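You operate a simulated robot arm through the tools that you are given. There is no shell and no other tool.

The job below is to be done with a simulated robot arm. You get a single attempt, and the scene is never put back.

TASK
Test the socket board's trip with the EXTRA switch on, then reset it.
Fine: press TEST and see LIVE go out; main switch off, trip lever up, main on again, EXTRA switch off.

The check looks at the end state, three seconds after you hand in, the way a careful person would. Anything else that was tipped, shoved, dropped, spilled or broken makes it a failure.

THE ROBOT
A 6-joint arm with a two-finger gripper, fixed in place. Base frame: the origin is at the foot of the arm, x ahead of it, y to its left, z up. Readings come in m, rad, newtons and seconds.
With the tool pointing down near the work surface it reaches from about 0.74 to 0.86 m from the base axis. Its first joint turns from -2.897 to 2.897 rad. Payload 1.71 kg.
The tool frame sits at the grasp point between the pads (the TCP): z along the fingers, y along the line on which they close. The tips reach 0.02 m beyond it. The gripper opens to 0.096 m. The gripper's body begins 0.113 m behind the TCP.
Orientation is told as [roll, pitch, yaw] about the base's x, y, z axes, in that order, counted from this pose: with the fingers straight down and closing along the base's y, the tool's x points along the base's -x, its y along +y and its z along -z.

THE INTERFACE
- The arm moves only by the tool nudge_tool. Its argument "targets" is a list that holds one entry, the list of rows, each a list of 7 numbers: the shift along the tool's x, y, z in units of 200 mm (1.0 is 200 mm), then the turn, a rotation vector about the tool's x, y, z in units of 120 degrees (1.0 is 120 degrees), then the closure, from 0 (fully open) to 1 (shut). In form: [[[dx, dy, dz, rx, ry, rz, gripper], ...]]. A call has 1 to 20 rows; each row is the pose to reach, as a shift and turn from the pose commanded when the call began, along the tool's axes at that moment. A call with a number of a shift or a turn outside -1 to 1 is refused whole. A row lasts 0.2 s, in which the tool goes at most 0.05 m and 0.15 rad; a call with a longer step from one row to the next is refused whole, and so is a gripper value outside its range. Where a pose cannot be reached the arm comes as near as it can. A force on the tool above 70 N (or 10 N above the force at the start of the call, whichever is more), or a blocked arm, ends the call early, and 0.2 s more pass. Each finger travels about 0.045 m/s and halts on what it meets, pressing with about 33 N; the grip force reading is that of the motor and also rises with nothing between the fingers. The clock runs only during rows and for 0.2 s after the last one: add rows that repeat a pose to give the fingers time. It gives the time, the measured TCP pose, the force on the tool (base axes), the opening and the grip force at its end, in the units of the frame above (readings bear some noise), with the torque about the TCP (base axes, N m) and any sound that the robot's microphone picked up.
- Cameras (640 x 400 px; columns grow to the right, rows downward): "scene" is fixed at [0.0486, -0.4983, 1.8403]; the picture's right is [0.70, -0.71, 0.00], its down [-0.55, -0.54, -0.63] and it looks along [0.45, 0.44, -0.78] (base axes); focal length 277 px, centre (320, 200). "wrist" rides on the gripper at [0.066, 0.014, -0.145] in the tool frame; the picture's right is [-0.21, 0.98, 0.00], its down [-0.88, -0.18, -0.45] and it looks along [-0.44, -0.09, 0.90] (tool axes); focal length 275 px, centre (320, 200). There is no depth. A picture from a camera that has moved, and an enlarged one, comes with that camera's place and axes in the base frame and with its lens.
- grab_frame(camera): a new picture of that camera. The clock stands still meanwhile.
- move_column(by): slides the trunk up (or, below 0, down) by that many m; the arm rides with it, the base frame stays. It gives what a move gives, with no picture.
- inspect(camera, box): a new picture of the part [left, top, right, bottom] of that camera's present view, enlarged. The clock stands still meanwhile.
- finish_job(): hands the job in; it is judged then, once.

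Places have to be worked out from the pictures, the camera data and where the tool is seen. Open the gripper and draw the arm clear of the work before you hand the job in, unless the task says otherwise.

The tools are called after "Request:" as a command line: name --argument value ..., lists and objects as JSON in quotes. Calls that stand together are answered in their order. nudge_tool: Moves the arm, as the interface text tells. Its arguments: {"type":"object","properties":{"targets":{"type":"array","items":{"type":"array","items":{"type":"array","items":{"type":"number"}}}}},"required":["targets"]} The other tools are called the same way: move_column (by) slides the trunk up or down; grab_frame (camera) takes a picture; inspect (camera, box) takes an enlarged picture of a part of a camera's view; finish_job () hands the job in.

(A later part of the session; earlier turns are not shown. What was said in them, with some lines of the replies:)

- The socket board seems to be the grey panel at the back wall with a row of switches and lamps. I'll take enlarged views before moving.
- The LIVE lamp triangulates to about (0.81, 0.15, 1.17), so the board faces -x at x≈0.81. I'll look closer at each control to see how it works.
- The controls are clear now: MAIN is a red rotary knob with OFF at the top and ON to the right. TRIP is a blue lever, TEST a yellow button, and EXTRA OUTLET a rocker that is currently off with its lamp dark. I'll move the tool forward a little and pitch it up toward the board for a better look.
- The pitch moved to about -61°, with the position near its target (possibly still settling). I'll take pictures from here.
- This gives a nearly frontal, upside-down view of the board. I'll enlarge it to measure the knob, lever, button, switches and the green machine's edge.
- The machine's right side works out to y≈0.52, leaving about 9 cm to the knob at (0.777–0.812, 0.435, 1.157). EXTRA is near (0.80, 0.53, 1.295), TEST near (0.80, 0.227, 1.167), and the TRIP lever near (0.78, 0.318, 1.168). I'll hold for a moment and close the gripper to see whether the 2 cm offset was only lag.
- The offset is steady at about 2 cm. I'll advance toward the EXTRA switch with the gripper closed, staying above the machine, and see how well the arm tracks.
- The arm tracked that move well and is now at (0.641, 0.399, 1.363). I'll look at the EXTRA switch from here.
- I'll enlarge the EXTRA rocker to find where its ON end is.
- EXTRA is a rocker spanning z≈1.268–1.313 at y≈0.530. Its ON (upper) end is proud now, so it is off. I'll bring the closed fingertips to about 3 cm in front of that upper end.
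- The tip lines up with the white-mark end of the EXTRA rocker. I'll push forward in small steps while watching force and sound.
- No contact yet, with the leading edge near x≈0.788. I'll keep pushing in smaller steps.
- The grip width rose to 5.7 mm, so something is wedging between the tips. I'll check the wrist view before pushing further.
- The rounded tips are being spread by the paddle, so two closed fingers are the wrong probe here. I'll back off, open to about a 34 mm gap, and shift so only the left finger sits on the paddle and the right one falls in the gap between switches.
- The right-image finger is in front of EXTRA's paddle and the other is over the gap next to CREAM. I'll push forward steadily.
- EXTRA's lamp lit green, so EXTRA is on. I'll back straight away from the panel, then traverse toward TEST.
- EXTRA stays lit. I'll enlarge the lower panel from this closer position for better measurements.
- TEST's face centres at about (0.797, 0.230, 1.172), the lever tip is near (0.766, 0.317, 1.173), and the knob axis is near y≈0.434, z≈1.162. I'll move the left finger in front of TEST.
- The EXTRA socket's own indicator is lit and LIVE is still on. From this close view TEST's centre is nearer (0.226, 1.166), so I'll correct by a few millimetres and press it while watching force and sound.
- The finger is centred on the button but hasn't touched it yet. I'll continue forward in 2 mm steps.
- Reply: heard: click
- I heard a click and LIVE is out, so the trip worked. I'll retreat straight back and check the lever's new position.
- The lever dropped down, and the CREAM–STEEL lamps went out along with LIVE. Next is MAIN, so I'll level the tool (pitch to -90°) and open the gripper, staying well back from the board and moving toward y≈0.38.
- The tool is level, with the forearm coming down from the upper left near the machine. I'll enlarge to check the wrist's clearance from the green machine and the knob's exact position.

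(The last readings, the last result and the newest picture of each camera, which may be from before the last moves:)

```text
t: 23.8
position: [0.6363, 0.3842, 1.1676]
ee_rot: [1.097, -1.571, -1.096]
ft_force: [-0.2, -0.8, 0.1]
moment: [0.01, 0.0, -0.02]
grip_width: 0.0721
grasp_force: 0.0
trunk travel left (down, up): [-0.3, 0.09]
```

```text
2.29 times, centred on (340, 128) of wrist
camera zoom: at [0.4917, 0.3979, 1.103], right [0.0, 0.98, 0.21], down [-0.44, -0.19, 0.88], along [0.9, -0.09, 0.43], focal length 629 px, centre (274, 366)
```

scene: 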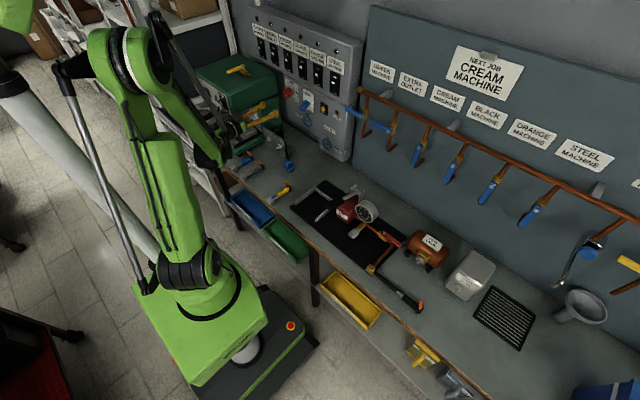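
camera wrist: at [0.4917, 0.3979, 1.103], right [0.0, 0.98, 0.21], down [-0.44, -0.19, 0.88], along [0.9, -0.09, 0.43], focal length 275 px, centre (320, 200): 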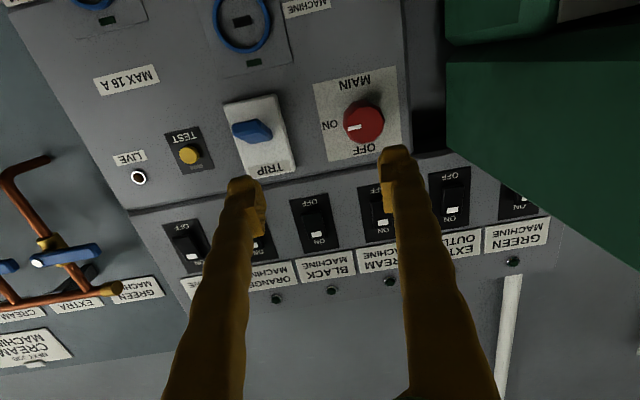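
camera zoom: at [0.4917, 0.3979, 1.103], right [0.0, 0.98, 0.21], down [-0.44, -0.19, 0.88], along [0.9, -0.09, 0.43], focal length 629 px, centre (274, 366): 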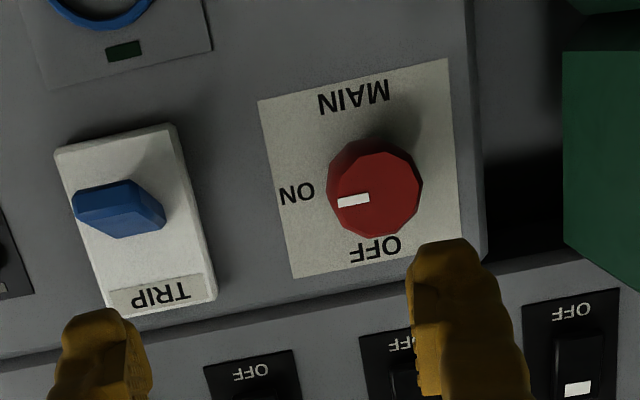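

From this view the knob's axis is at about y≈0.432, z≈1.164, with clear space around it. I'll align the tool axis with it, stopping with tips about 2 cm short of its face.

Request:
nudge_tool --targets '[[[0.01, 0.08, 0.1, 0, 0, 0, 0.25], [0.02, 0.16, 0.2, 0, 0, 0, 0.25], [0.02, 0.24, 0.3, 0, 0, 0, 0.25], [0.02, 0.242, 0.4, 0, 0, 0, 0.25], [0.02, 0.242, 0.49, 0, 0, 0, 0.25], [0.02, 0.242, 0.49, 0, 0, 0, 0.25]]]'

Request:
grab_frame --camera "wrist"

Request:
inspect --camera "scene" --box '[160, 40, 340, 180]'

```text
t: 25.2
position: [0.7348, 0.4319, 1.1635]
ee_rot: [0.987, -1.571, -0.988]
ft_force: [0.4, -0.1, -0.7]
moment: [0.0, -0.01, -0.01]
grip_width: 0.0723
grasp_force: 0.2
trunk travel left (down, up): [-0.3, 0.09]
```

```text
taken
camera wrist: at [0.5895, 0.4453, 1.0994], right [0.0, 0.98, 0.21], down [-0.44, -0.19, 0.88], along [0.9, -0.09, 0.43], focal length 275 px, centre (320, 200)
```

wrist: 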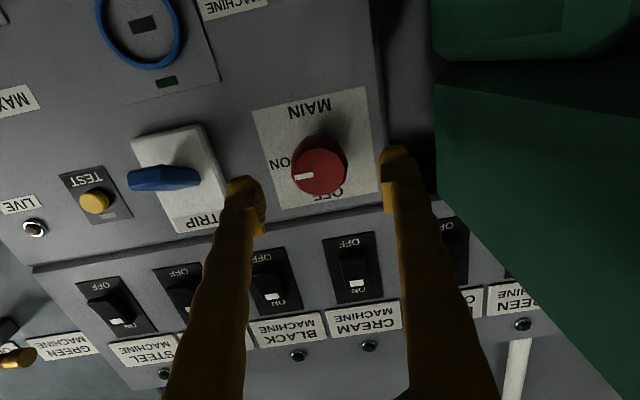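

```text
2.86 times, centred on (250, 110) of scene
camera zoom: at [0.0486, -0.4983, 1.8403], right [0.7, -0.71, 0.0], down [-0.55, -0.54, -0.63], along [0.45, 0.44, -0.78], focal length 792 px, centre (520, 457)
```

zoom: 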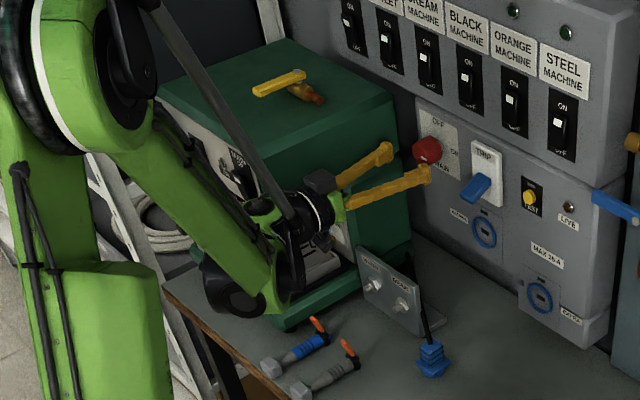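

The knob is centred on the tool axis to within about 1 mm. I'll advance 46 mm so the pads straddle it, then close.

Request:
nudge_tool --targets '[[[0.004, 0, 0.05, 0, 0, 0, 0.25], [0.004, 0, 0.1, 0, 0, 0, 0.25], [0.004, 0, 0.15, 0, 0, 0, 0.25], [0.004, 0, 0.2, 0, 0, 0, 0.25], [0.004, 0, 0.23, 0, 0, 0, 0.25], [0.004, 0, 0.23, 0, 0, 0, 0.5], [0.004, 0, 0.23, 0, 0, 0, 0.8], [0.004, 0, 0.23, 0, 0, 0, 0.8], [0.004, 0, 0.23, 0, 0, 0, 0.8]]]'

Request:
grab_frame --camera "wrist"

Request:
inspect --camera "scene" --box '[220, 50, 340, 130]'

```text
t: 27.2
position: [0.7822, 0.4293, 1.1625]
ee_rot: [1.223, -1.57, -1.224]
ft_force: [-1.7, -10.5, -3.8]
moment: [0.04, -0.09, -0.12]
grip_width: 0.041
grasp_force: 35.5
trunk travel left (down, up): [-0.3, 0.09]
```

```text
taken
camera wrist: at [0.6364, 0.4447, 1.0983], right [0.0, 0.98, 0.21], down [-0.44, -0.19, 0.88], along [0.9, -0.09, 0.43], focal length 275 px, centre (320, 200)
```

wrist: 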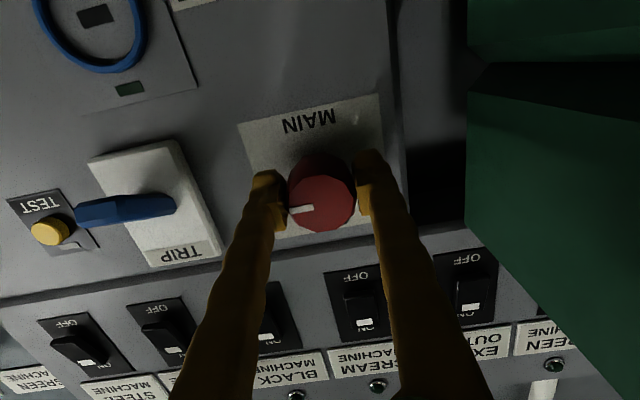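

```text
5.00 times, centred on (280, 90) of scene
camera zoom: at [0.0486, -0.4983, 1.8403], right [0.7, -0.71, 0.0], down [-0.55, -0.54, -0.63], along [0.45, 0.44, -0.78], focal length 1387 px, centre (520, 750)
```

zoom: 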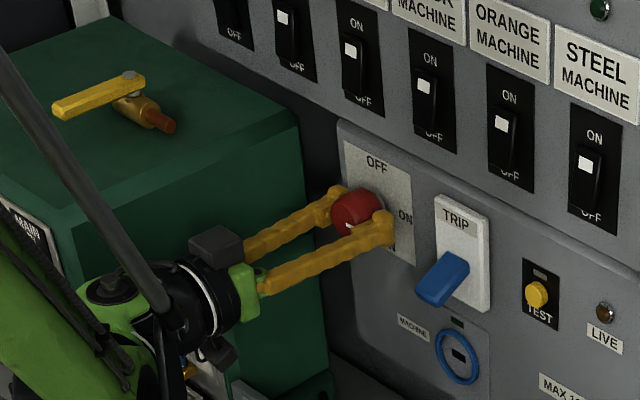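

The knob is gripped at 41 mm with a slight sideways load from a 2–3 mm offset. I'll relieve that and rotate the first 45° counter-clockwise (negative about tool z), then check.

Request:
nudge_tool --targets '[[[0, -0.012, 0, 0, 0, 0, 0.8], [0, -0.012, 0, 0, 0, -0.0625, 0.8], [0, -0.012, 0, 0, 0, -0.125, 0.8], [0, -0.012, 0, 0, 0, -0.1875, 0.8], [0, -0.012, 0, 0, 0, -0.25, 0.8], [0, -0.012, 0, 0, 0, -0.3125, 0.8], [0, -0.012, 0, 0, 0, -0.375, 0.8], [0, -0.012, 0, 0, 0, -0.375, 0.8]]]'

Request:
grab_frame --camera "wrist"

Request:
inspect --camera "scene" --box '[220, 50, 340, 130]'

```text
t: 29.0
position: [0.781, 0.4276, 1.1631]
ee_rot: [-1.57, -0.786, 1.57]
ft_force: [12.9, -17.7, 14.1]
moment: [0.05, 0.07, -0.3]
grip_width: 0.0411
grasp_force: 35.0
trunk travel left (down, up): [-0.3, 0.09]
```

```text
taken
camera wrist: at [0.6359, 0.3926, 1.1082], right [0.0, 0.84, -0.55], down [-0.44, 0.49, 0.75], along [0.9, 0.24, 0.37], focal length 275 px, centre (320, 200)
```

wrist: 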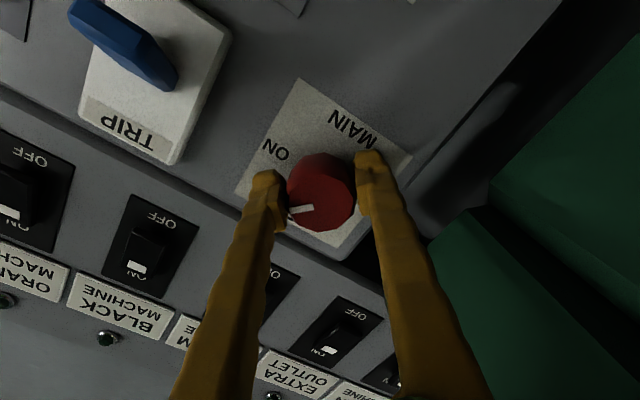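

```text
5.00 times, centred on (280, 90) of scene
camera zoom: at [0.0486, -0.4983, 1.8403], right [0.7, -0.71, 0.0], down [-0.55, -0.54, -0.63], along [0.45, 0.44, -0.78], focal length 1387 px, centre (520, 750)
```

zoom: 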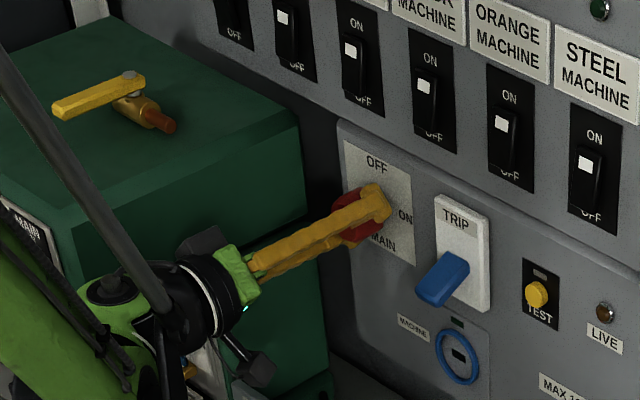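

The knob turned with the gripper by 45° (its mark is unchanged in the tool view) and the load shows a few millimetres of offset along the closing direction. I'll correct that and turn the remaining 45°.

Request:
nudge_tool --targets '[[[0, -0.02, 0, 0, 0, 0, 0.8], [0, -0.02, 0, 0, 0, -0.0625, 0.8], [0, -0.02, 0, 0, 0, -0.125, 0.8], [0, -0.02, 0, 0, 0, -0.1875, 0.8], [0, -0.02, 0, 0, 0, -0.25, 0.8], [0, -0.02, 0, 0, 0, -0.3125, 0.8], [0, -0.02, 0, 0, 0, -0.375, 0.8], [0, -0.02, 0, 0, 0, -0.375, 0.8]]]'

Request:
grab_frame --camera "wrist"

Request:
inspect --camera "scene" --box '[220, 50, 340, 130]'

```text
t: 30.8
position: [0.7825, 0.429, 1.165]
ee_rot: [-1.569, 0.002, 1.572]
ft_force: [-6.8, 13.1, -16.4]
moment: [-0.01, 0.1, 0.6]
grip_width: 0.0409
grasp_force: 34.7
trunk travel left (down, up): [-0.3, 0.09]
```

```text
taken
camera wrist: at [0.636, 0.3636, 1.1526], right [0.0, 0.2, -0.98], down [-0.45, 0.88, 0.18], along [0.9, 0.44, 0.09], focal length 275 px, centre (320, 200)
```

wrist: 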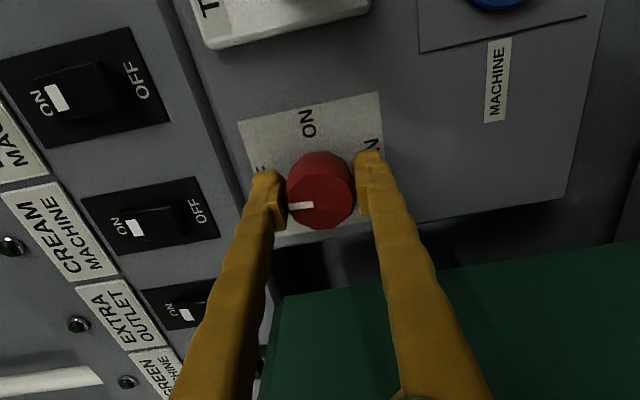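

```text
5.00 times, centred on (280, 90) of scene
camera zoom: at [0.0486, -0.4983, 1.8403], right [0.7, -0.71, 0.0], down [-0.55, -0.54, -0.63], along [0.45, 0.44, -0.78], focal length 1387 px, centre (520, 750)
```

zoom: 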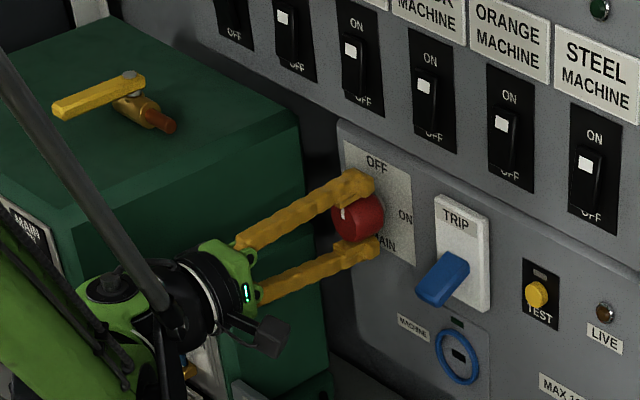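

The knob is turned a full 90° with its mark now toward OFF. I'll release and back straight off to confirm it stays there.

Request:
nudge_tool --targets '[[[0, 0, 0, 0, 0, 0, 0.5], [0, 0, 0, 0, 0, 0, 0.25], [0, 0, 0, 0, 0, 0, 0.25], [0, 0, -0.1, 0, 0, 0, 0.25], [0, 0, -0.25, 0, 0, 0, 0.25], [0, 0, -0.4, 0, 0, 0, 0.25], [0, 0, -0.55, 0, 0, 0, 0.25], [0, 0, -0.55, 0, 0, 0, 0.25]]]'

Request:
grab_frame --camera "wrist"

Request:
inspect --camera "scene" --box '[220, 50, 340, 130]'

```text
t: 32.6
position: [0.6716, 0.4295, 1.1654]
ee_rot: [-1.571, -0.001, 1.571]
ft_force: [-0.1, 0.2, 0.3]
moment: [-0.02, 0.01, -0.03]
grip_width: 0.0721
grasp_force: 0.1
trunk travel left (down, up): [-0.3, 0.09]
```

```text
taken
camera wrist: at [0.5267, 0.3639, 1.1526], right [0.0, 0.21, -0.98], down [-0.44, 0.88, 0.19], along [0.9, 0.44, 0.09], focal length 275 px, centre (320, 200)
```

wrist: 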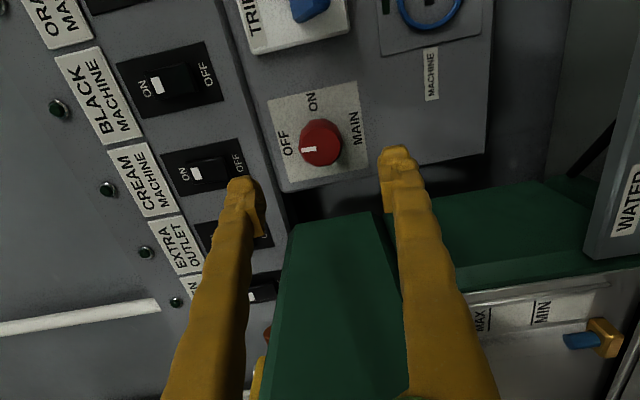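

```text
5.00 times, centred on (280, 90) of scene
camera zoom: at [0.0486, -0.4983, 1.8403], right [0.7, -0.71, 0.0], down [-0.55, -0.54, -0.63], along [0.45, 0.44, -0.78], focal length 1387 px, centre (520, 750)
```

zoom: 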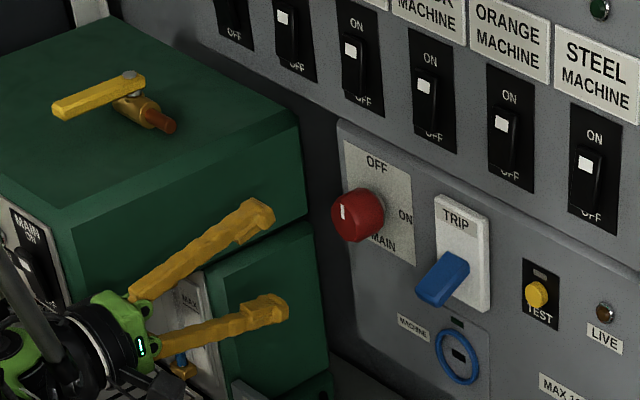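

The mark points to OFF. The lever hangs down with its tip near (0.776, 0.317, 1.137), so I'll close the fingers and move to below it at y≈0.317, z≈1.10, still back from the board.

Request:
nudge_tool --targets '[[[0.11, 0.065, 0, 0, 0, 0, 0.5], [0.22, 0.13, 0, 0, 0, 0, 0.8], [0.33, 0.195, 0, 0, 0, 0, 1], [0.44, 0.26, 0, 0, 0, 0, 1], [0.5625, 0.325, 0, 0, 0, 0, 1], [0.5625, 0.325, 0.1, 0, 0, 0, 1], [0.5625, 0.325, 0.1, 0, 0, 0, 1], [0.5625, 0.325, 0.1, 0, 0, 0, 1]]]'

Request:
grab_frame --camera "wrist"

Request:
inspect --camera "scene" --box '[230, 60, 350, 140]'

```text
t: 34.4
position: [0.691, 0.3127, 1.101]
ee_rot: [-1.571, -0.001, 1.571]
ft_force: [-0.3, 0.6, -0.3]
moment: [0.0, 0.0, 0.0]
grip_width: 0.0
grasp_force: 29.7
trunk travel left (down, up): [-0.3, 0.09]
```

```text
taken
camera wrist: at [0.5446, 0.2483, 1.0876], right [0.0, 0.21, -0.98], down [-0.44, 0.88, 0.19], along [0.9, 0.44, 0.09], focal length 275 px, centre (320, 200)
```

wrist: 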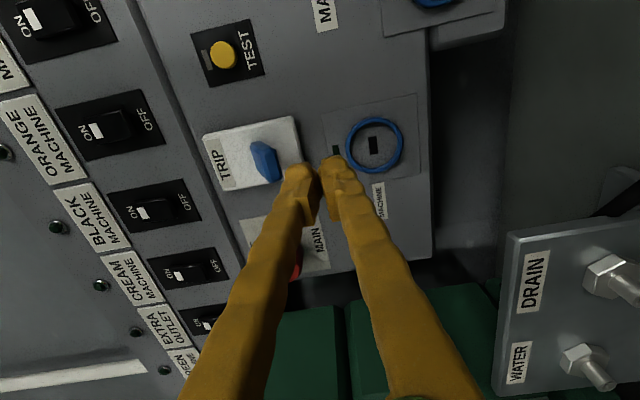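

```text
5.00 times, centred on (290, 100) of scene
camera zoom: at [0.0486, -0.4983, 1.8403], right [0.7, -0.71, 0.0], down [-0.55, -0.54, -0.63], along [0.45, 0.44, -0.78], focal length 1387 px, centre (470, 700)
```

zoom: 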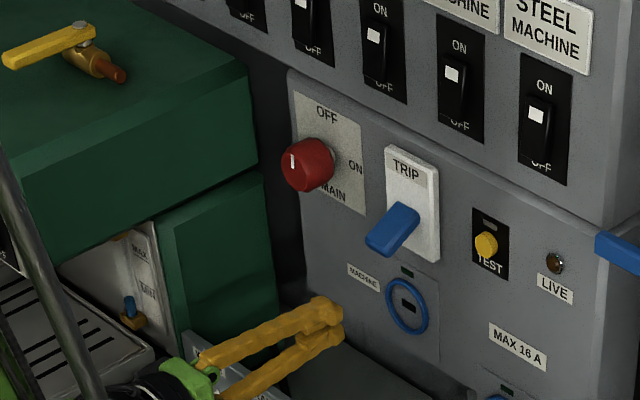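

The lever spans about y=0.30–0.333, the closed fingers are at y≈0.313, and the socket ring tops out near z≈1.078. I'll slide forward beneath the lever to x_TCP≈0.775 between the ring and the lever.

Request:
nudge_tool --targets '[[[-0.02, 0, 0.1, 0, 0, 0, 1], [-0.02, 0, 0.2, 0, 0, 0, 1], [-0.02, 0, 0.3, 0, 0, 0, 1], [-0.02, 0, 0.36, 0, 0, 0, 1], [-0.02, 0, 0.41, 0, 0, 0, 1], [-0.02, 0, 0.41, 0, 0, 0, 1]]]'

Request:
grab_frame --camera "wrist"

Request:
inspect --camera "scene" --box '[230, 60, 350, 140]'

```text
t: 35.8
position: [0.7729, 0.3174, 1.0981]
ee_rot: [-1.572, 0.001, 1.57]
ft_force: [-0.5, 0.3, -0.1]
moment: [0.01, -0.01, -0.03]
grip_width: 0.0002
grasp_force: 29.3
trunk travel left (down, up): [-0.3, 0.09]
```

```text
taken
camera wrist: at [0.6276, 0.2535, 1.0865], right [0.0, 0.21, -0.98], down [-0.45, 0.88, 0.19], along [0.9, 0.44, 0.09], focal length 275 px, centre (320, 200)
```

wrist: 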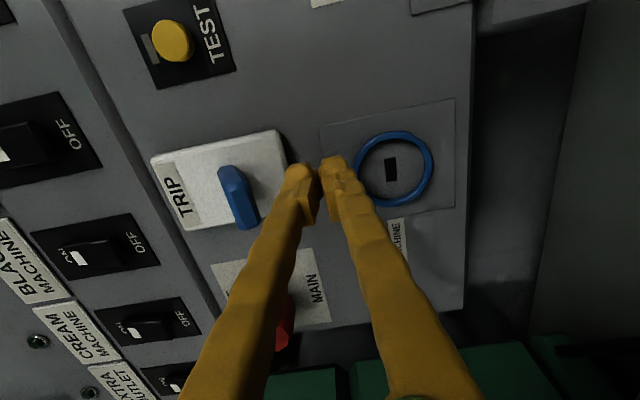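

```text
5.00 times, centred on (290, 100) of scene
camera zoom: at [0.0486, -0.4983, 1.8403], right [0.7, -0.71, 0.0], down [-0.55, -0.54, -0.63], along [0.45, 0.44, -0.78], focal length 1387 px, centre (470, 700)
```

zoom: 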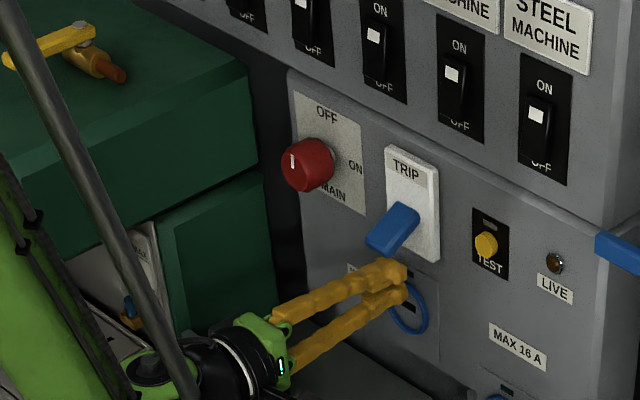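

The fingertips are directly under the lever without contact. I'll raise the tool in 5 mm steps, watching the load.

Request:
nudge_tool --targets '[[[0, -0.025, 0, 0, 0, 0, 1], [0, -0.05, 0, 0, 0, 0, 1], [0, -0.075, 0, 0, 0, 0, 1], [0, -0.1, 0, 0, 0, 0, 1], [0, -0.125, 0, 0, 0, 0, 1], [0, -0.15, 0, 0, 0, 0, 1], [0, -0.175, 0, 0, 0, 0, 1], [0, -0.2, 0, 0, 0, 0, 1], [0, -0.225, 0, 0, 0, 0, 1]]]'

Request:
grab_frame --camera "wrist"

Request:
inspect --camera "scene" --box '[230, 60, 350, 140]'

```text
t: 37.8
position: [0.7732, 0.3175, 1.144]
ee_rot: [-1.569, -0.002, 1.57]
ft_force: [-14.8, -5.1, -43.0]
moment: [0.07, 0.32, -0.04]
grip_width: 0.0001
grasp_force: 29.1
trunk travel left (down, up): [-0.3, 0.09]
```

```text
taken
camera wrist: at [0.628, 0.2535, 1.1311], right [0.0, 0.21, -0.98], down [-0.44, 0.88, 0.19], along [0.9, 0.44, 0.09], focal length 275 px, centre (320, 200)
```

wrist: 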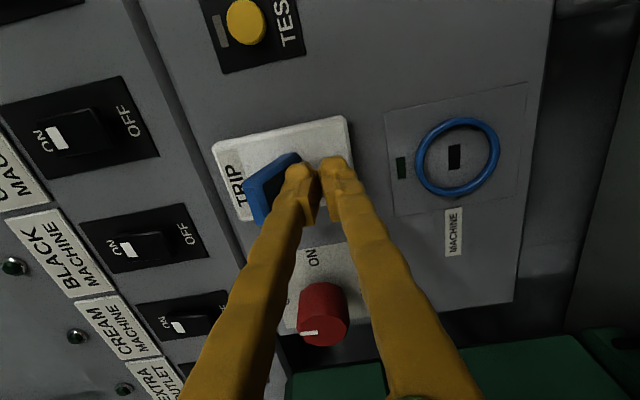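

```text
5.00 times, centred on (290, 100) of scene
camera zoom: at [0.0486, -0.4983, 1.8403], right [0.7, -0.71, 0.0], down [-0.55, -0.54, -0.63], along [0.45, 0.44, -0.78], focal length 1387 px, centre (470, 700)
```

zoom: 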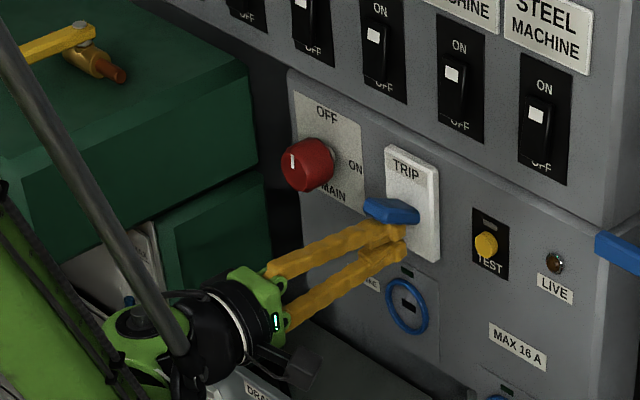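

The lever matches its original raised position and the 43 N load says it's at its stop. I'll lower the fingers and back off to see whether it holds.

Request:
nudge_tool --targets '[[[0, 0.05, 0, 0, 0, 0, 1], [0, 0.1, 0, 0, 0, 0, 1], [0, 0.15, 0, 0, 0, 0, 1], [0, 0.2, 0, 0, 0, 0, 1], [0, 0.2, -0.15, 0, 0, 0, 1], [0, 0.2, -0.3, 0, 0, 0, 1], [0, 0.2, -0.5, 0, 0, 0, 1], [0, 0.2, -0.5, 0, 0, 0, 1]]]'

Request:
grab_frame --camera "wrist"

Request:
inspect --camera "scene" --box '[275, 76, 347, 121]'

```text
t: 39.6
position: [0.6738, 0.3161, 1.1058]
ee_rot: [-1.569, -0.001, 1.571]
ft_force: [-0.5, 0.0, 1.0]
moment: [-0.03, -0.03, -0.04]
grip_width: 0.0001
grasp_force: 29.6
trunk travel left (down, up): [-0.3, 0.09]
```

```text
taken
camera wrist: at [0.5281, 0.2514, 1.0927], right [0.0, 0.21, -0.98], down [-0.44, 0.88, 0.19], along [0.9, 0.44, 0.09], focal length 275 px, centre (320, 200)
```

wrist: 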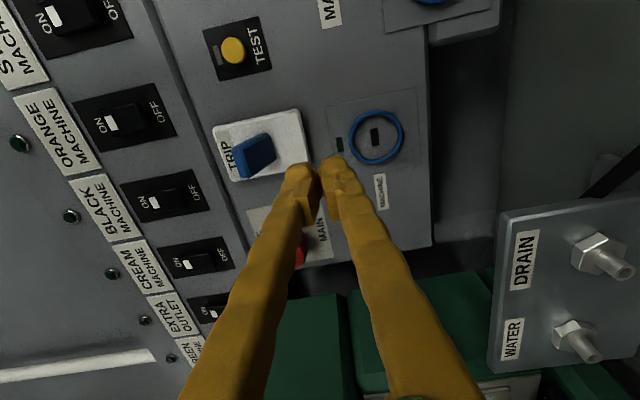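

```text
8.89 times, centred on (311, 98) of scene
camera zoom: at [0.0486, -0.4983, 1.8403], right [0.7, -0.71, 0.0], down [-0.55, -0.54, -0.63], along [0.45, 0.44, -0.78], focal length 2466 px, centre (400, 1102)
```

zoom: 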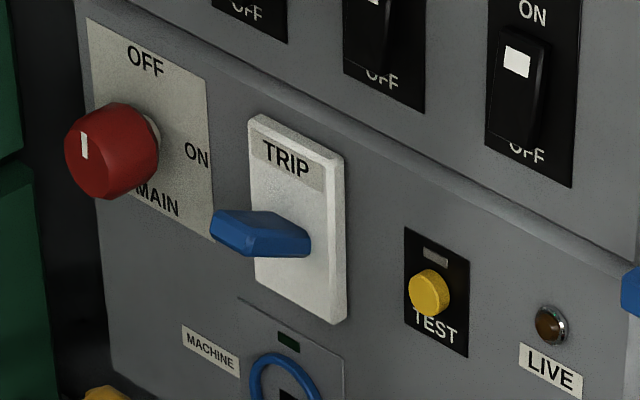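

The lever holds at its original up position and the knob is at OFF. I'll return to the knob with the gripper opening, keeping the vertical closing orientation.

Request:
nudge_tool --targets '[[[-0.14, -0.0725, 0, 0, 0, 0, 0.7], [-0.28, -0.145, 0, 0, 0, 0, 0.4], [-0.42, -0.2175, 0, 0, 0, 0, 0.25], [-0.57, -0.29, 0, 0, 0, 0, 0.25], [-0.57, -0.29, 0.12, 0, 0, 0, 0.25], [-0.57, -0.29, 0.26, 0, 0, 0, 0.25], [-0.57, -0.29, 0.26, 0, 0, 0, 0.25]]]'

Request:
grab_frame --camera "wrist"

Request:
inspect --camera "scene" --box '[220, 50, 340, 130]'

```text
t: 41.2
position: [0.7235, 0.4291, 1.1617]
ee_rot: [-1.57, 0.0, 1.57]
ft_force: [0.3, -0.1, 0.5]
moment: [-0.01, 0.02, 0.02]
grip_width: 0.0722
grasp_force: 0.1
trunk travel left (down, up): [-0.3, 0.09]
```

```text
taken
camera wrist: at [0.5785, 0.3644, 1.15], right [0.0, 0.21, -0.98], down [-0.44, 0.88, 0.19], along [0.9, 0.44, 0.09], focal length 275 px, centre (320, 200)
```

wrist: 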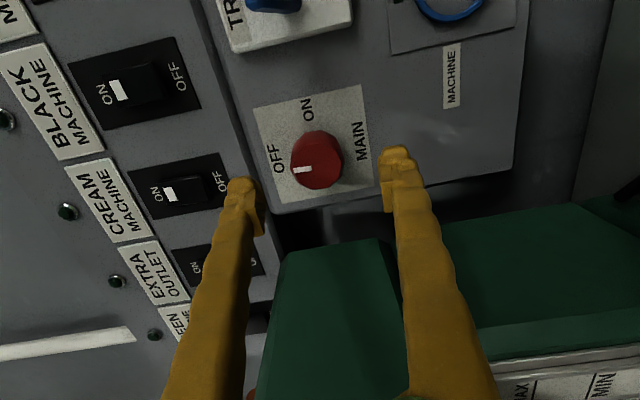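

```text
5.00 times, centred on (280, 90) of scene
camera zoom: at [0.0486, -0.4983, 1.8403], right [0.7, -0.71, 0.0], down [-0.55, -0.54, -0.63], along [0.45, 0.44, -0.78], focal length 1387 px, centre (520, 750)
```

zoom: 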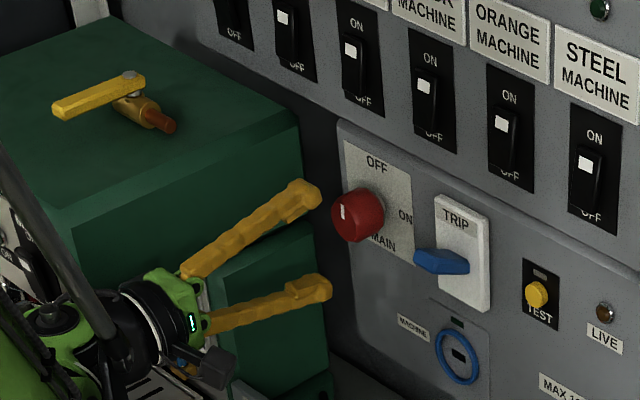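

The knob's axis estimates from both tool rolls average to about (0.428, 1.164). I'll trim to that, advance over the knob and close.

Request:
nudge_tool --targets '[[[0.005, -0.0125, 0.07, 0, 0, 0, 0.25], [0.005, -0.0125, 0.14, 0, 0, 0, 0.25], [0.005, -0.0125, 0.21, 0, 0, 0, 0.25], [0.005, -0.0125, 0.29, 0, 0, 0, 0.25], [0.005, -0.0125, 0.29, 0, 0, 0, 0.25], [0.005, -0.0125, 0.29, 0, 0, 0, 0.5], [0.005, -0.0125, 0.29, 0, 0, 0, 0.8], [0.005, -0.0125, 0.29, 0, 0, 0, 0.8], [0.005, -0.0125, 0.29, 0, 0, 0, 0.8]]]'

Request:
grab_frame --camera "wrist"

```text
t: 43.2
position: [0.7845, 0.4308, 1.165]
ee_rot: [-1.57, -0.001, 1.571]
ft_force: [3.8, 1.2, 7.7]
moment: [0.01, 0.0, -0.06]
grip_width: 0.041
grasp_force: 35.3
trunk travel left (down, up): [-0.3, 0.09]
```

```text
taken
camera wrist: at [0.6392, 0.3653, 1.1522], right [0.0, 0.21, -0.98], down [-0.45, 0.88, 0.18], along [0.9, 0.44, 0.09], focal length 275 px, centre (320, 200)
```

wrist: 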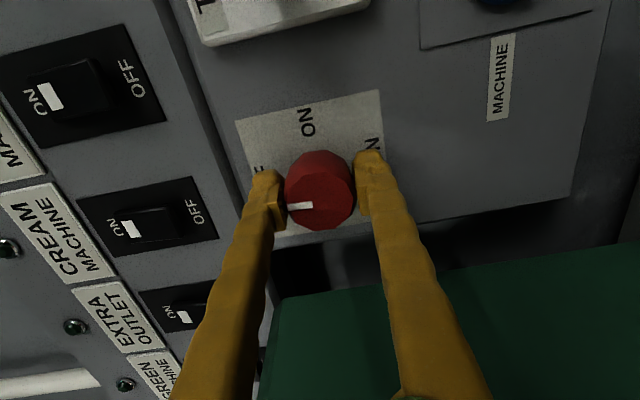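

The knob is well gripped with little side load. I'll turn it 90° clockwise back to ON.

Request:
nudge_tool --targets '[[[0, 0, 0, 0, 0, 0.0625, 0.8], [0, 0, 0, 0, 0, 0.125, 0.8], [0, 0, 0, 0, 0, 0.1875, 0.8], [0, 0, 0, 0, 0, 0.25, 0.8], [0, 0, 0, 0, 0, 0.3125, 0.8], [0, 0, 0, 0, 0, 0.375, 0.8], [0, 0, 0, 0, 0, 0.4375, 0.8], [0, 0, 0, 0, 0, 0.5, 0.8], [0, 0, 0, 0, 0, 0.5625, 0.8], [0, 0, 0, 0, 0, 0.625, 0.8], [0, 0, 0, 0, 0, 0.6875, 0.8], [0, 0, 0, 0, 0, 0.75, 0.8], [0, 0, 0, 0, 0, 0.75, 0.8]]]'

Request:
grab_frame --camera "wrist"

Request:
inspect --camera "scene" --box '[240, 20, 370, 120]'

```text
t: 46.0
position: [0.7835, 0.4301, 1.1658]
ee_rot: [1.383, -1.568, -1.384]
ft_force: [10.7, -12.3, 1.7]
moment: [-0.32, -0.16, -0.01]
grip_width: 0.0409
grasp_force: 35.3
trunk travel left (down, up): [-0.3, 0.09]
```

```text
taken
camera wrist: at [0.6385, 0.4447, 1.102], right [0.0, 0.98, 0.21], down [-0.44, -0.19, 0.88], along [0.9, -0.09, 0.43], focal length 275 px, centre (320, 200)
```

wrist: 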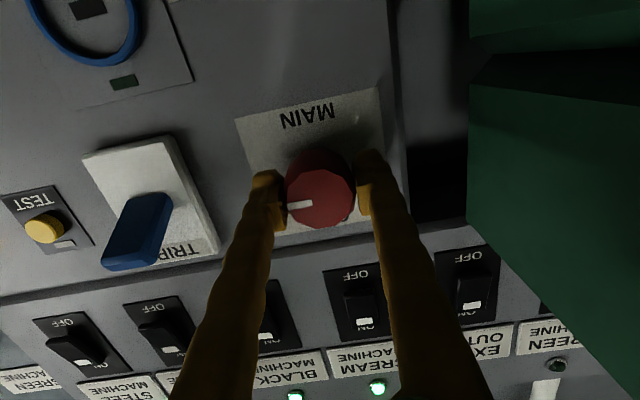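

```text
4.00 times, centred on (305, 70) of scene
camera zoom: at [0.0486, -0.4983, 1.8403], right [0.7, -0.71, 0.0], down [-0.55, -0.54, -0.63], along [0.45, 0.44, -0.78], focal length 1110 px, centre (380, 720)
```

zoom: 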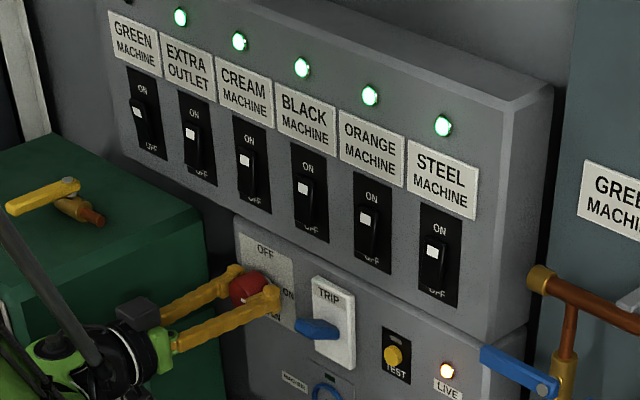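

MAIN is on again: LIVE is lit, the machine lamps are back and the lever is up. I'll release the knob and back straight off.

Request:
nudge_tool --targets '[[[0, 0, 0, 0, 0, 0, 0.5], [0, 0, 0, 0, 0, 0, 0.25], [0, 0, 0, 0, 0, 0, 0.25], [0, 0, -0.1, 0, 0, 0, 0.25], [0, 0, -0.25, 0, 0, 0, 0.25], [0, 0, -0.4, 0, 0, 0, 0.25], [0, 0, -0.55, 0, 0, 0, 0.25], [0, 0, -0.7, 0, 0, 0, 0.25], [0, 0, -0.7, 0, 0, 0, 0.25]]]'

Request:
grab_frame --camera "wrist"

Request:
inspect --camera "scene" --box '[240, 20, 370, 120]'

```text
t: 48.0
position: [0.6436, 0.433, 1.1682]
ee_rot: [1.53, -1.568, -1.531]
ft_force: [0.1, 0.2, 0.1]
moment: [-0.01, 0.01, -0.01]
grip_width: 0.072
grasp_force: 0.1
trunk travel left (down, up): [-0.3, 0.09]
```

```text
taken
camera wrist: at [0.4981, 0.4471, 1.1031], right [0.0, 0.98, 0.21], down [-0.44, -0.19, 0.88], along [0.9, -0.09, 0.43], focal length 275 px, centre (320, 200)
```

wrist: 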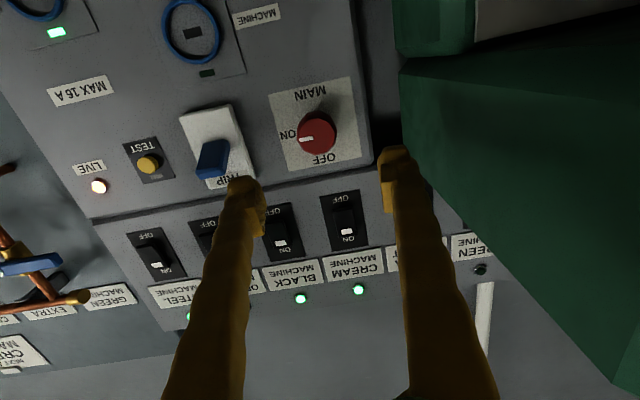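

```text
4.00 times, centred on (305, 70) of scene
camera zoom: at [0.0486, -0.4983, 1.8403], right [0.7, -0.71, 0.0], down [-0.55, -0.54, -0.63], along [0.45, 0.44, -0.78], focal length 1110 px, centre (380, 720)
```

zoom: 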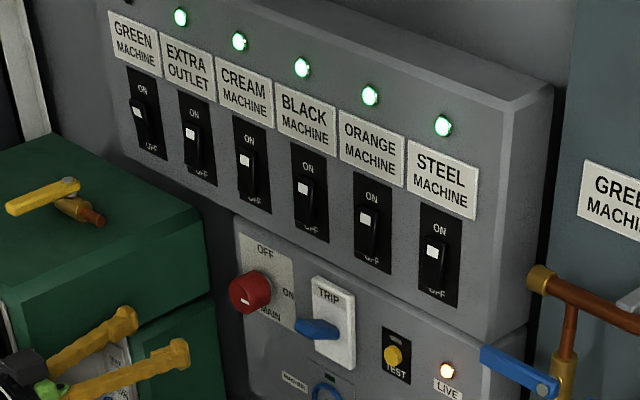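

The knob points to ON, LIVE is lit and the lever is up. For the last step I'll rise beside the machine and tilt the tool back to the 30°-down attitude used on EXTRA before.

Request:
nudge_tool --targets '[[[-0.2, 0, 0, 0, 0, 0, 0.4], [-0.4, 0, 0, 0, 0, 0, 0.6], [-0.6, 0, 0, 0, 0, 0, 0.646], [-0.8, 0, 0, 0, 0, 0, 0.646], [-0.8, 0, 0, 0, 0.0625, 0, 0.646], [-0.8, 0, 0, 0, 0.125, 0, 0.646], [-0.8, 0, 0, 0, 0.1875, 0, 0.646], [-0.8, 0, 0, 0, 0.25, 0, 0.646], [-0.8, 0, 0, 0, 0.25, 0, 0.646]]]'

Request:
grab_frame --camera "wrist"

Request:
inspect --camera "scene" --box '[200, 0, 340, 100]'

```text
t: 50.0
position: [0.6426, 0.4309, 1.326]
ee_rot: [0.002, -1.046, -0.003]
ft_force: [-0.2, 0.4, 1.1]
moment: [-0.03, 0.0, 0.01]
grip_width: 0.034
grasp_force: 0.0
trunk travel left (down, up): [-0.3, 0.09]
```

```text
taken
camera wrist: at [0.4846, 0.4455, 1.3425], right [0.1, 0.98, 0.18], down [0.05, -0.19, 0.98], along [0.99, -0.09, -0.07], focal length 275 px, centre (320, 200)
```

wrist: 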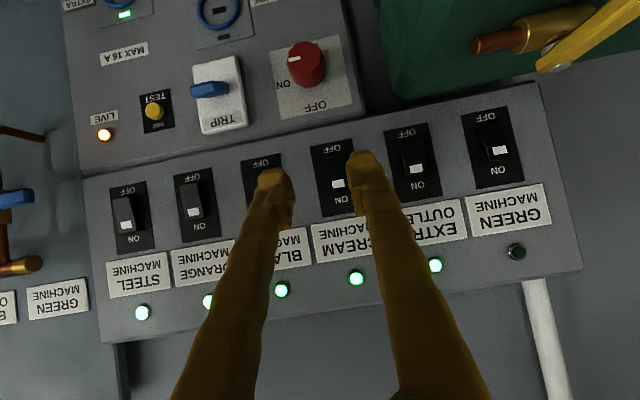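

```text
4.00 times, centred on (270, 50) of scene
camera zoom: at [0.0486, -0.4983, 1.8403], right [0.7, -0.71, 0.0], down [-0.55, -0.54, -0.63], along [0.45, 0.44, -0.78], focal length 1110 px, centre (520, 800)
```

zoom: 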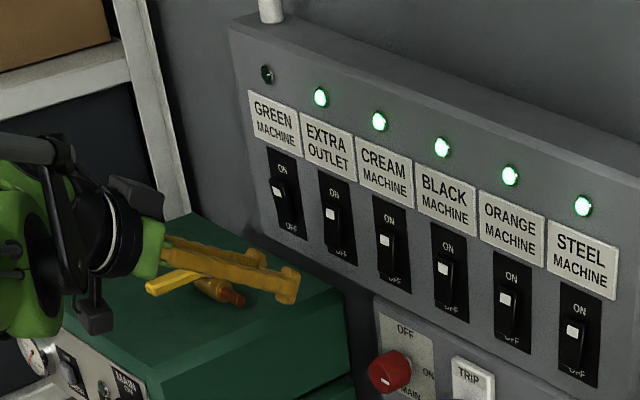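

I'll enlarge EXTRA in its ON state to locate the proud OFF (lower) end.

Request:
inspect --camera "wrist" --box '[370, 100, 540, 210]'

```text
3.64 times, centred on (455, 155) of wrist
camera zoom: at [0.4846, 0.4455, 1.3425], right [0.1, 0.98, 0.18], down [0.05, -0.19, 0.98], along [0.99, -0.09, -0.07], focal length 1001 px, centre (-171, 364)
```

zoom: 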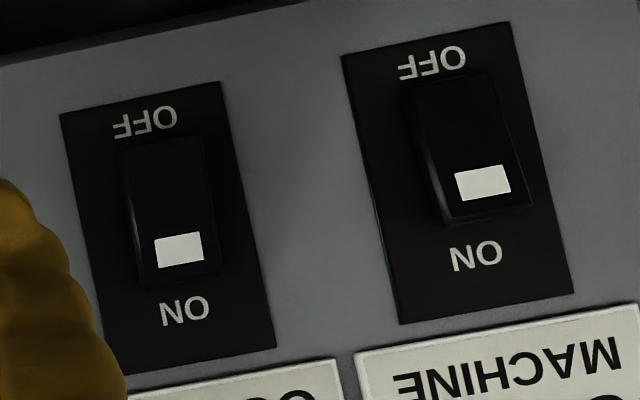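

The proud OFF end sits near z≈1.273 and the rocker's centre is near 1.294, so I'll press at about z≈1.280 with the left finger. I'm moving to about 3 cm in front of it.

Request:
nudge_tool --targets '[[[-0.006, 0.1, 0.07, 0, 0, 0, 0.646], [-0.012, 0.2, 0.14, 0, 0, 0, 0.646], [-0.018, 0.3, 0.22, 0, 0, 0, 0.646], [-0.027, 0.383, 0.32, 0, 0, 0, 0.646], [-0.036, 0.383, 0.42, 0, 0, 0, 0.646], [-0.0445, 0.383, 0.5255, 0, 0, 0, 0.646], [-0.0445, 0.383, 0.5255, 0, 0, 0, 0.646]]]'

Request:
grab_frame --camera "wrist"

Request:
inspect --camera "scene" --box '[220, 10, 320, 85]'

```text
t: 51.6
position: [0.7404, 0.5062, 1.2808]
ee_rot: [0.004, -1.046, 0.0]
ft_force: [0.9, -0.2, -1.2]
moment: [0.06, 0.05, 0.08]
grip_width: 0.0339
grasp_force: 0.1
trunk travel left (down, up): [-0.3, 0.09]
```

```text
taken
camera wrist: at [0.5819, 0.5206, 1.2979], right [0.1, 0.98, 0.18], down [0.05, -0.19, 0.98], along [0.99, -0.09, -0.07], focal length 275 px, centre (320, 200)
```

wrist: 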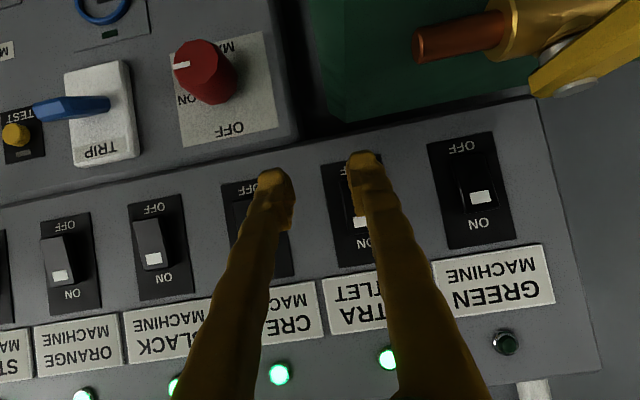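

```text
5.33 times, centred on (270, 48) of scene
camera zoom: at [0.0486, -0.4983, 1.8403], right [0.7, -0.71, 0.0], down [-0.55, -0.54, -0.63], along [0.45, 0.44, -0.78], focal length 1479 px, centre (587, 1013)
```

zoom: 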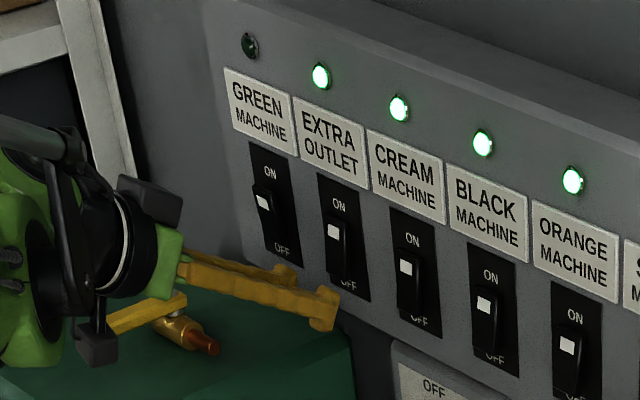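

Everything is aligned, with CREAM's paddle about 2 cm clear of the other finger. I'll push EXTRA's lower end in gently.

Request:
nudge_tool --targets '[[[-0.0251, 0, 0.0433, 0, 0, 0, 0.646], [-0.0501, 0, 0.0865, 0, 0, 0, 0.646], [-0.0702, 0, 0.1211, 0, 0, 0, 0.646], [-0.0777, 0, 0.1341, 0, 0, 0, 0.646], [-0.0852, 0, 0.1471, 0, 0, 0, 0.646], [-0.0927, 0, 0.1601, 0, 0, 0, 0.646], [-0.1003, 0, 0.173, 0, 0, 0, 0.646], [-0.1078, 0, 0.186, 0, 0, 0, 0.646]]]'

Request:
inspect --camera "scene" --box '[220, 10, 320, 85]'

Request:
inspect --camera "wrist" --box '[220, 90, 420, 240]'

```text
t: 53.4
position: [0.7807, 0.5091, 1.2816]
ee_rot: [0.002, -1.046, -0.002]
ft_force: [-4.9, 0.4, -0.2]
moment: [-0.03, 0.03, 0.12]
grip_width: 0.034
grasp_force: 0.1
trunk travel left (down, up): [-0.3, 0.09]
```

```text
5.33 times, centred on (270, 48) of scene
camera zoom: at [0.0486, -0.4983, 1.8403], right [0.7, -0.71, 0.0], down [-0.55, -0.54, -0.63], along [0.45, 0.44, -0.78], focal length 1479 px, centre (587, 1013)
```

zoom: 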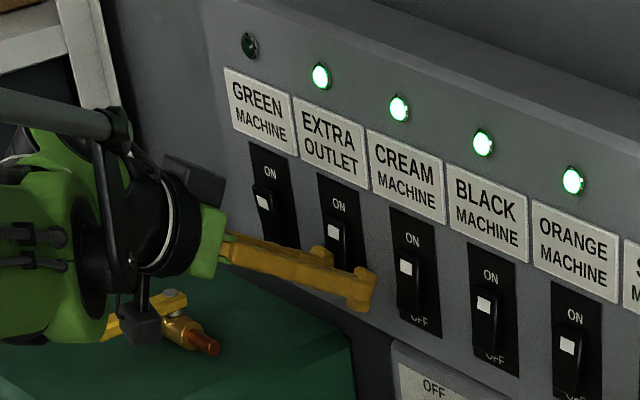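

```text
2.67 times, centred on (320, 165) of wrist
camera zoom: at [0.6221, 0.5226, 1.2991], right [0.1, 0.98, 0.18], down [0.05, -0.19, 0.98], along [0.99, -0.09, -0.07], focal length 734 px, centre (320, 293)
```

zoom: 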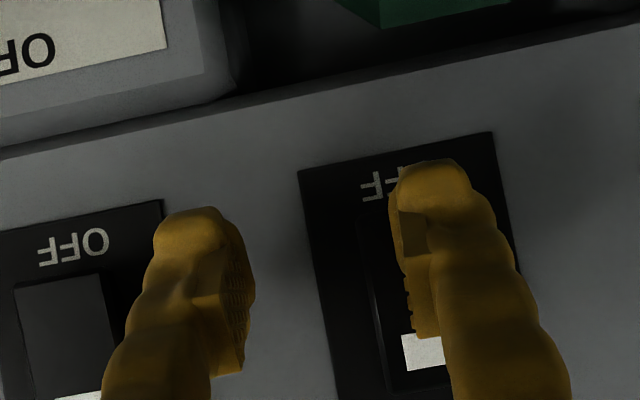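

Contact has just been made (about 5 N) and the lamp is still on. I'll push a little further in 2 mm steps.

Request:
nudge_tool --targets '[[[-0.005, 0, 0.0087, 0, 0, 0, 0.646], [-0.01, 0, 0.0173, 0, 0, 0, 0.646], [-0.015, 0, 0.026, 0, 0, 0, 0.646]]]'

Request:
inspect --camera "scene" --box '[220, 10, 320, 85]'

```text
t: 54.2
position: [0.7827, 0.5091, 1.2815]
ee_rot: [0.001, -1.046, 0.0]
ft_force: [-32.7, -5.1, -15.5]
moment: [-0.21, 0.33, 0.69]
grip_width: 0.032
grasp_force: 0.1
trunk travel left (down, up): [-0.3, 0.09]
```

```text
5.33 times, centred on (270, 48) of scene
camera zoom: at [0.0486, -0.4983, 1.8403], right [0.7, -0.71, 0.0], down [-0.55, -0.54, -0.63], along [0.45, 0.44, -0.78], focal length 1479 px, centre (587, 1013)
```

zoom: 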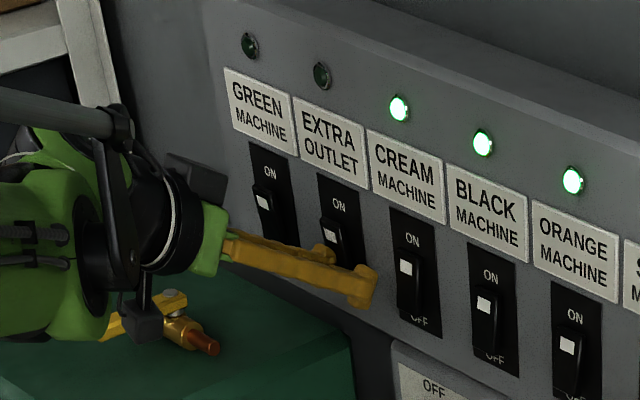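

EXTRA's lamp went out, and CREAM, BLACK and ORANGE are still lit. I'll retreat straight back from the panel, then draw the arm clear with the gripper open.

Request:
nudge_tool --targets '[[[0.05, 0, -0.0865, 0, 0, 0, 0.646], [0.125, 0, -0.216, 0, 0, 0, 0.646], [0.2, 0, -0.346, 0, 0, 0, 0.646], [0.275, 0, -0.476, 0, 0, 0, 0.646], [0.35, 0, -0.606, 0, 0, 0, 0.4], [0.35, -0.2, -0.606, 0, 0, 0, 0.2], [0.35, -0.4, -0.606, 0, 0, 0, 0], [0.35, -0.6, -0.606, 0, 0, 0, 0], [0.35, -0.8, -0.606, 0, 0, 0, 0], [0.35, -0.8, -0.606, 0, 0, 0, 0]]]'

Request:
grab_frame --camera "wrist"

Request:
grab_frame --camera "scene"

Request:
inspect --camera "scene" --box '[230, 10, 370, 135]'

```text
t: 56.4
position: [0.6475, 0.3489, 1.2816]
ee_rot: [0.003, -1.048, -0.002]
ft_force: [0.1, -0.4, -0.3]
moment: [0.04, 0.06, 0.01]
grip_width: 0.096
grasp_force: 0.1
trunk travel left (down, up): [-0.3, 0.09]
```

```text
taken
camera wrist: at [0.4888, 0.3632, 1.2987], right [0.1, 0.98, 0.18], down [0.05, -0.19, 0.98], along [0.99, -0.09, -0.07], focal length 275 px, centre (320, 200)
```

wrist: 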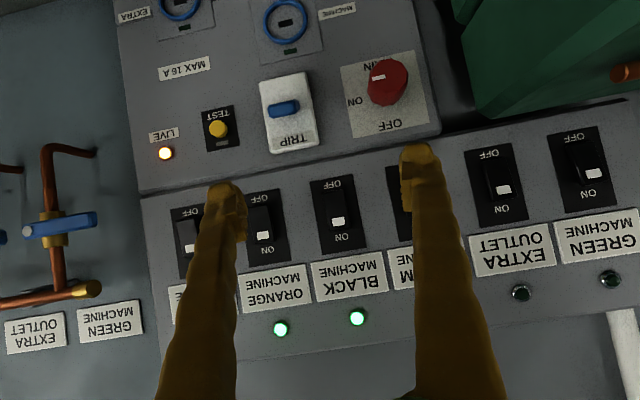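

```text
taken
```

scene: 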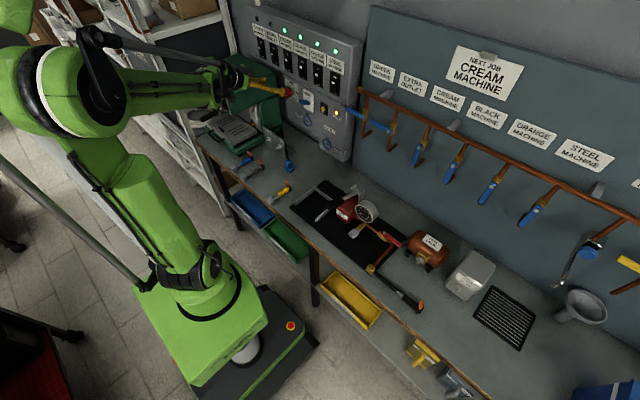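

```text
3.20 times, centred on (300, 72) of scene
camera zoom: at [0.0486, -0.4983, 1.8403], right [0.7, -0.71, 0.0], down [-0.55, -0.54, -0.63], along [0.45, 0.44, -0.78], focal length 888 px, centre (384, 608)
```

zoom: 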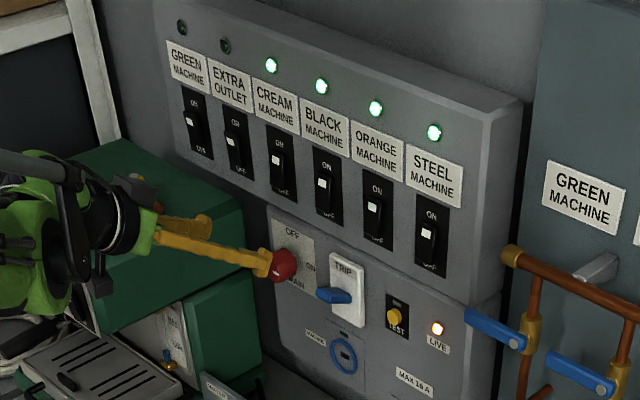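

The board is as wanted: EXTRA off, the other lamps lit, LIVE on, lever up, MAIN at ON. I'll draw the arm further back and up, with the gripper open.

Request:
nudge_tool --targets '[[[0.006, -0.04, -0.16, 0, 0, 0, 0], [0.012, -0.08, -0.32, 0, 0, 0, 0], [0.018, -0.12, -0.48, 0, 0, 0, 0], [0.024, -0.16, -0.64, 0, 0, 0, 0], [0.03, -0.2, -0.8, 0, 0, 0, 0], [0.037, -0.25, -0.96, 0, 0, 0, 0], [0.037, -0.25, -0.96, 0, 0, 0, 0]]]'

Request:
grab_frame --camera "scene"

Request:
inspect --camera "scene" --box '[275, 76, 347, 121]'

Request:
inspect --camera "scene" --box '[245, 10, 365, 85]'

```text
t: 58.0
position: [0.4746, 0.2981, 1.3711]
ee_rot: [0.003, -1.048, 0.0]
ft_force: [-0.6, -0.9, -0.4]
moment: [0.0, -0.01, 0.03]
grip_width: 0.0959
grasp_force: 0.1
trunk travel left (down, up): [-0.3, 0.09]
```

```text
taken
```

scene: 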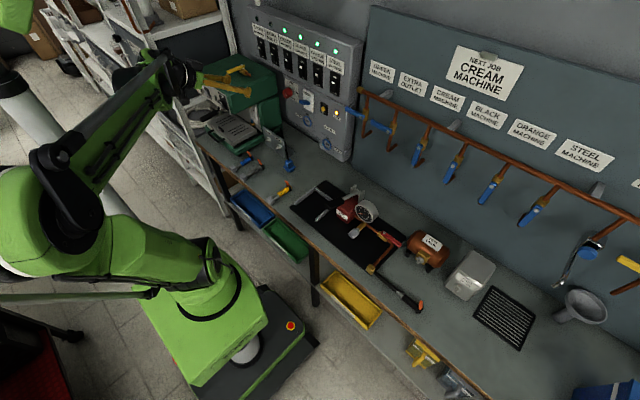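

```text
8.89 times, centred on (311, 98) of scene
camera zoom: at [0.0486, -0.4983, 1.8403], right [0.7, -0.71, 0.0], down [-0.55, -0.54, -0.63], along [0.45, 0.44, -0.78], focal length 2466 px, centre (400, 1102)
```

zoom: 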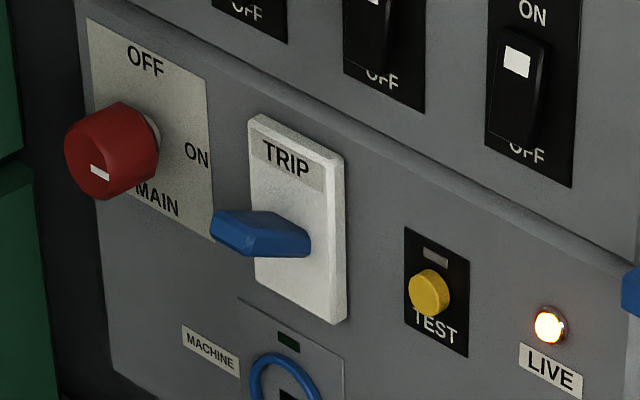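

```text
5.33 times, centred on (305, 48) of scene
camera zoom: at [0.0486, -0.4983, 1.8403], right [0.7, -0.71, 0.0], down [-0.55, -0.54, -0.63], along [0.45, 0.44, -0.78], focal length 1479 px, centre (400, 1013)
```

zoom: 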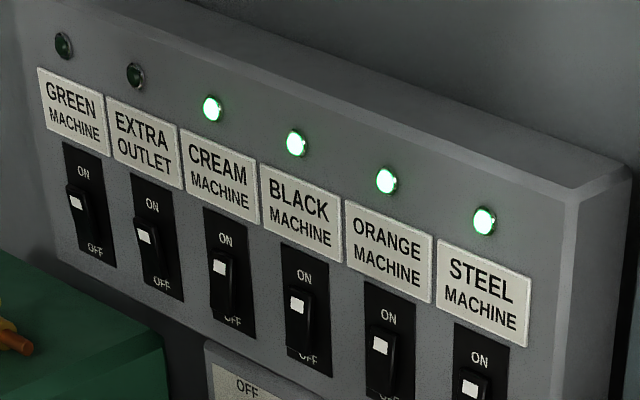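

The board matches the task: MAIN at ON, TRIP lever up, LIVE lit, EXTRA off, and the other four machine lamps on as they were at the start. Nothing else looks disturbed, and the arm is clear with the gripper open, so I'm handing the job in.

Request:
finish_job

```text
The job is handed in.
```

I tested the trip with EXTRA on, reset the board, and handed the job in; I haven't seen a verdict from the check.

- **Test:** With EXTRA switched on and its lamp lit, I pressed TEST. It clicked, LIVE went out and the TRIP lever dropped. The CREAM, BLACK, ORANGE and STEEL lamps went out with it.
- **Reset:** I turned MAIN to OFF, pushed the TRIP lever up until it held, and turned MAIN back to ON. LIVE and the lamps came back.
- **EXTRA off:** I switched EXTRA off again, and its lamp went dark.

In the last pictures MAIN is at ON, the lever is up and LIVE is lit. EXTRA is off and the four machine lamps are on, as they were at the start. Nothing else looked moved, and the arm is drawn back with the gripper open.
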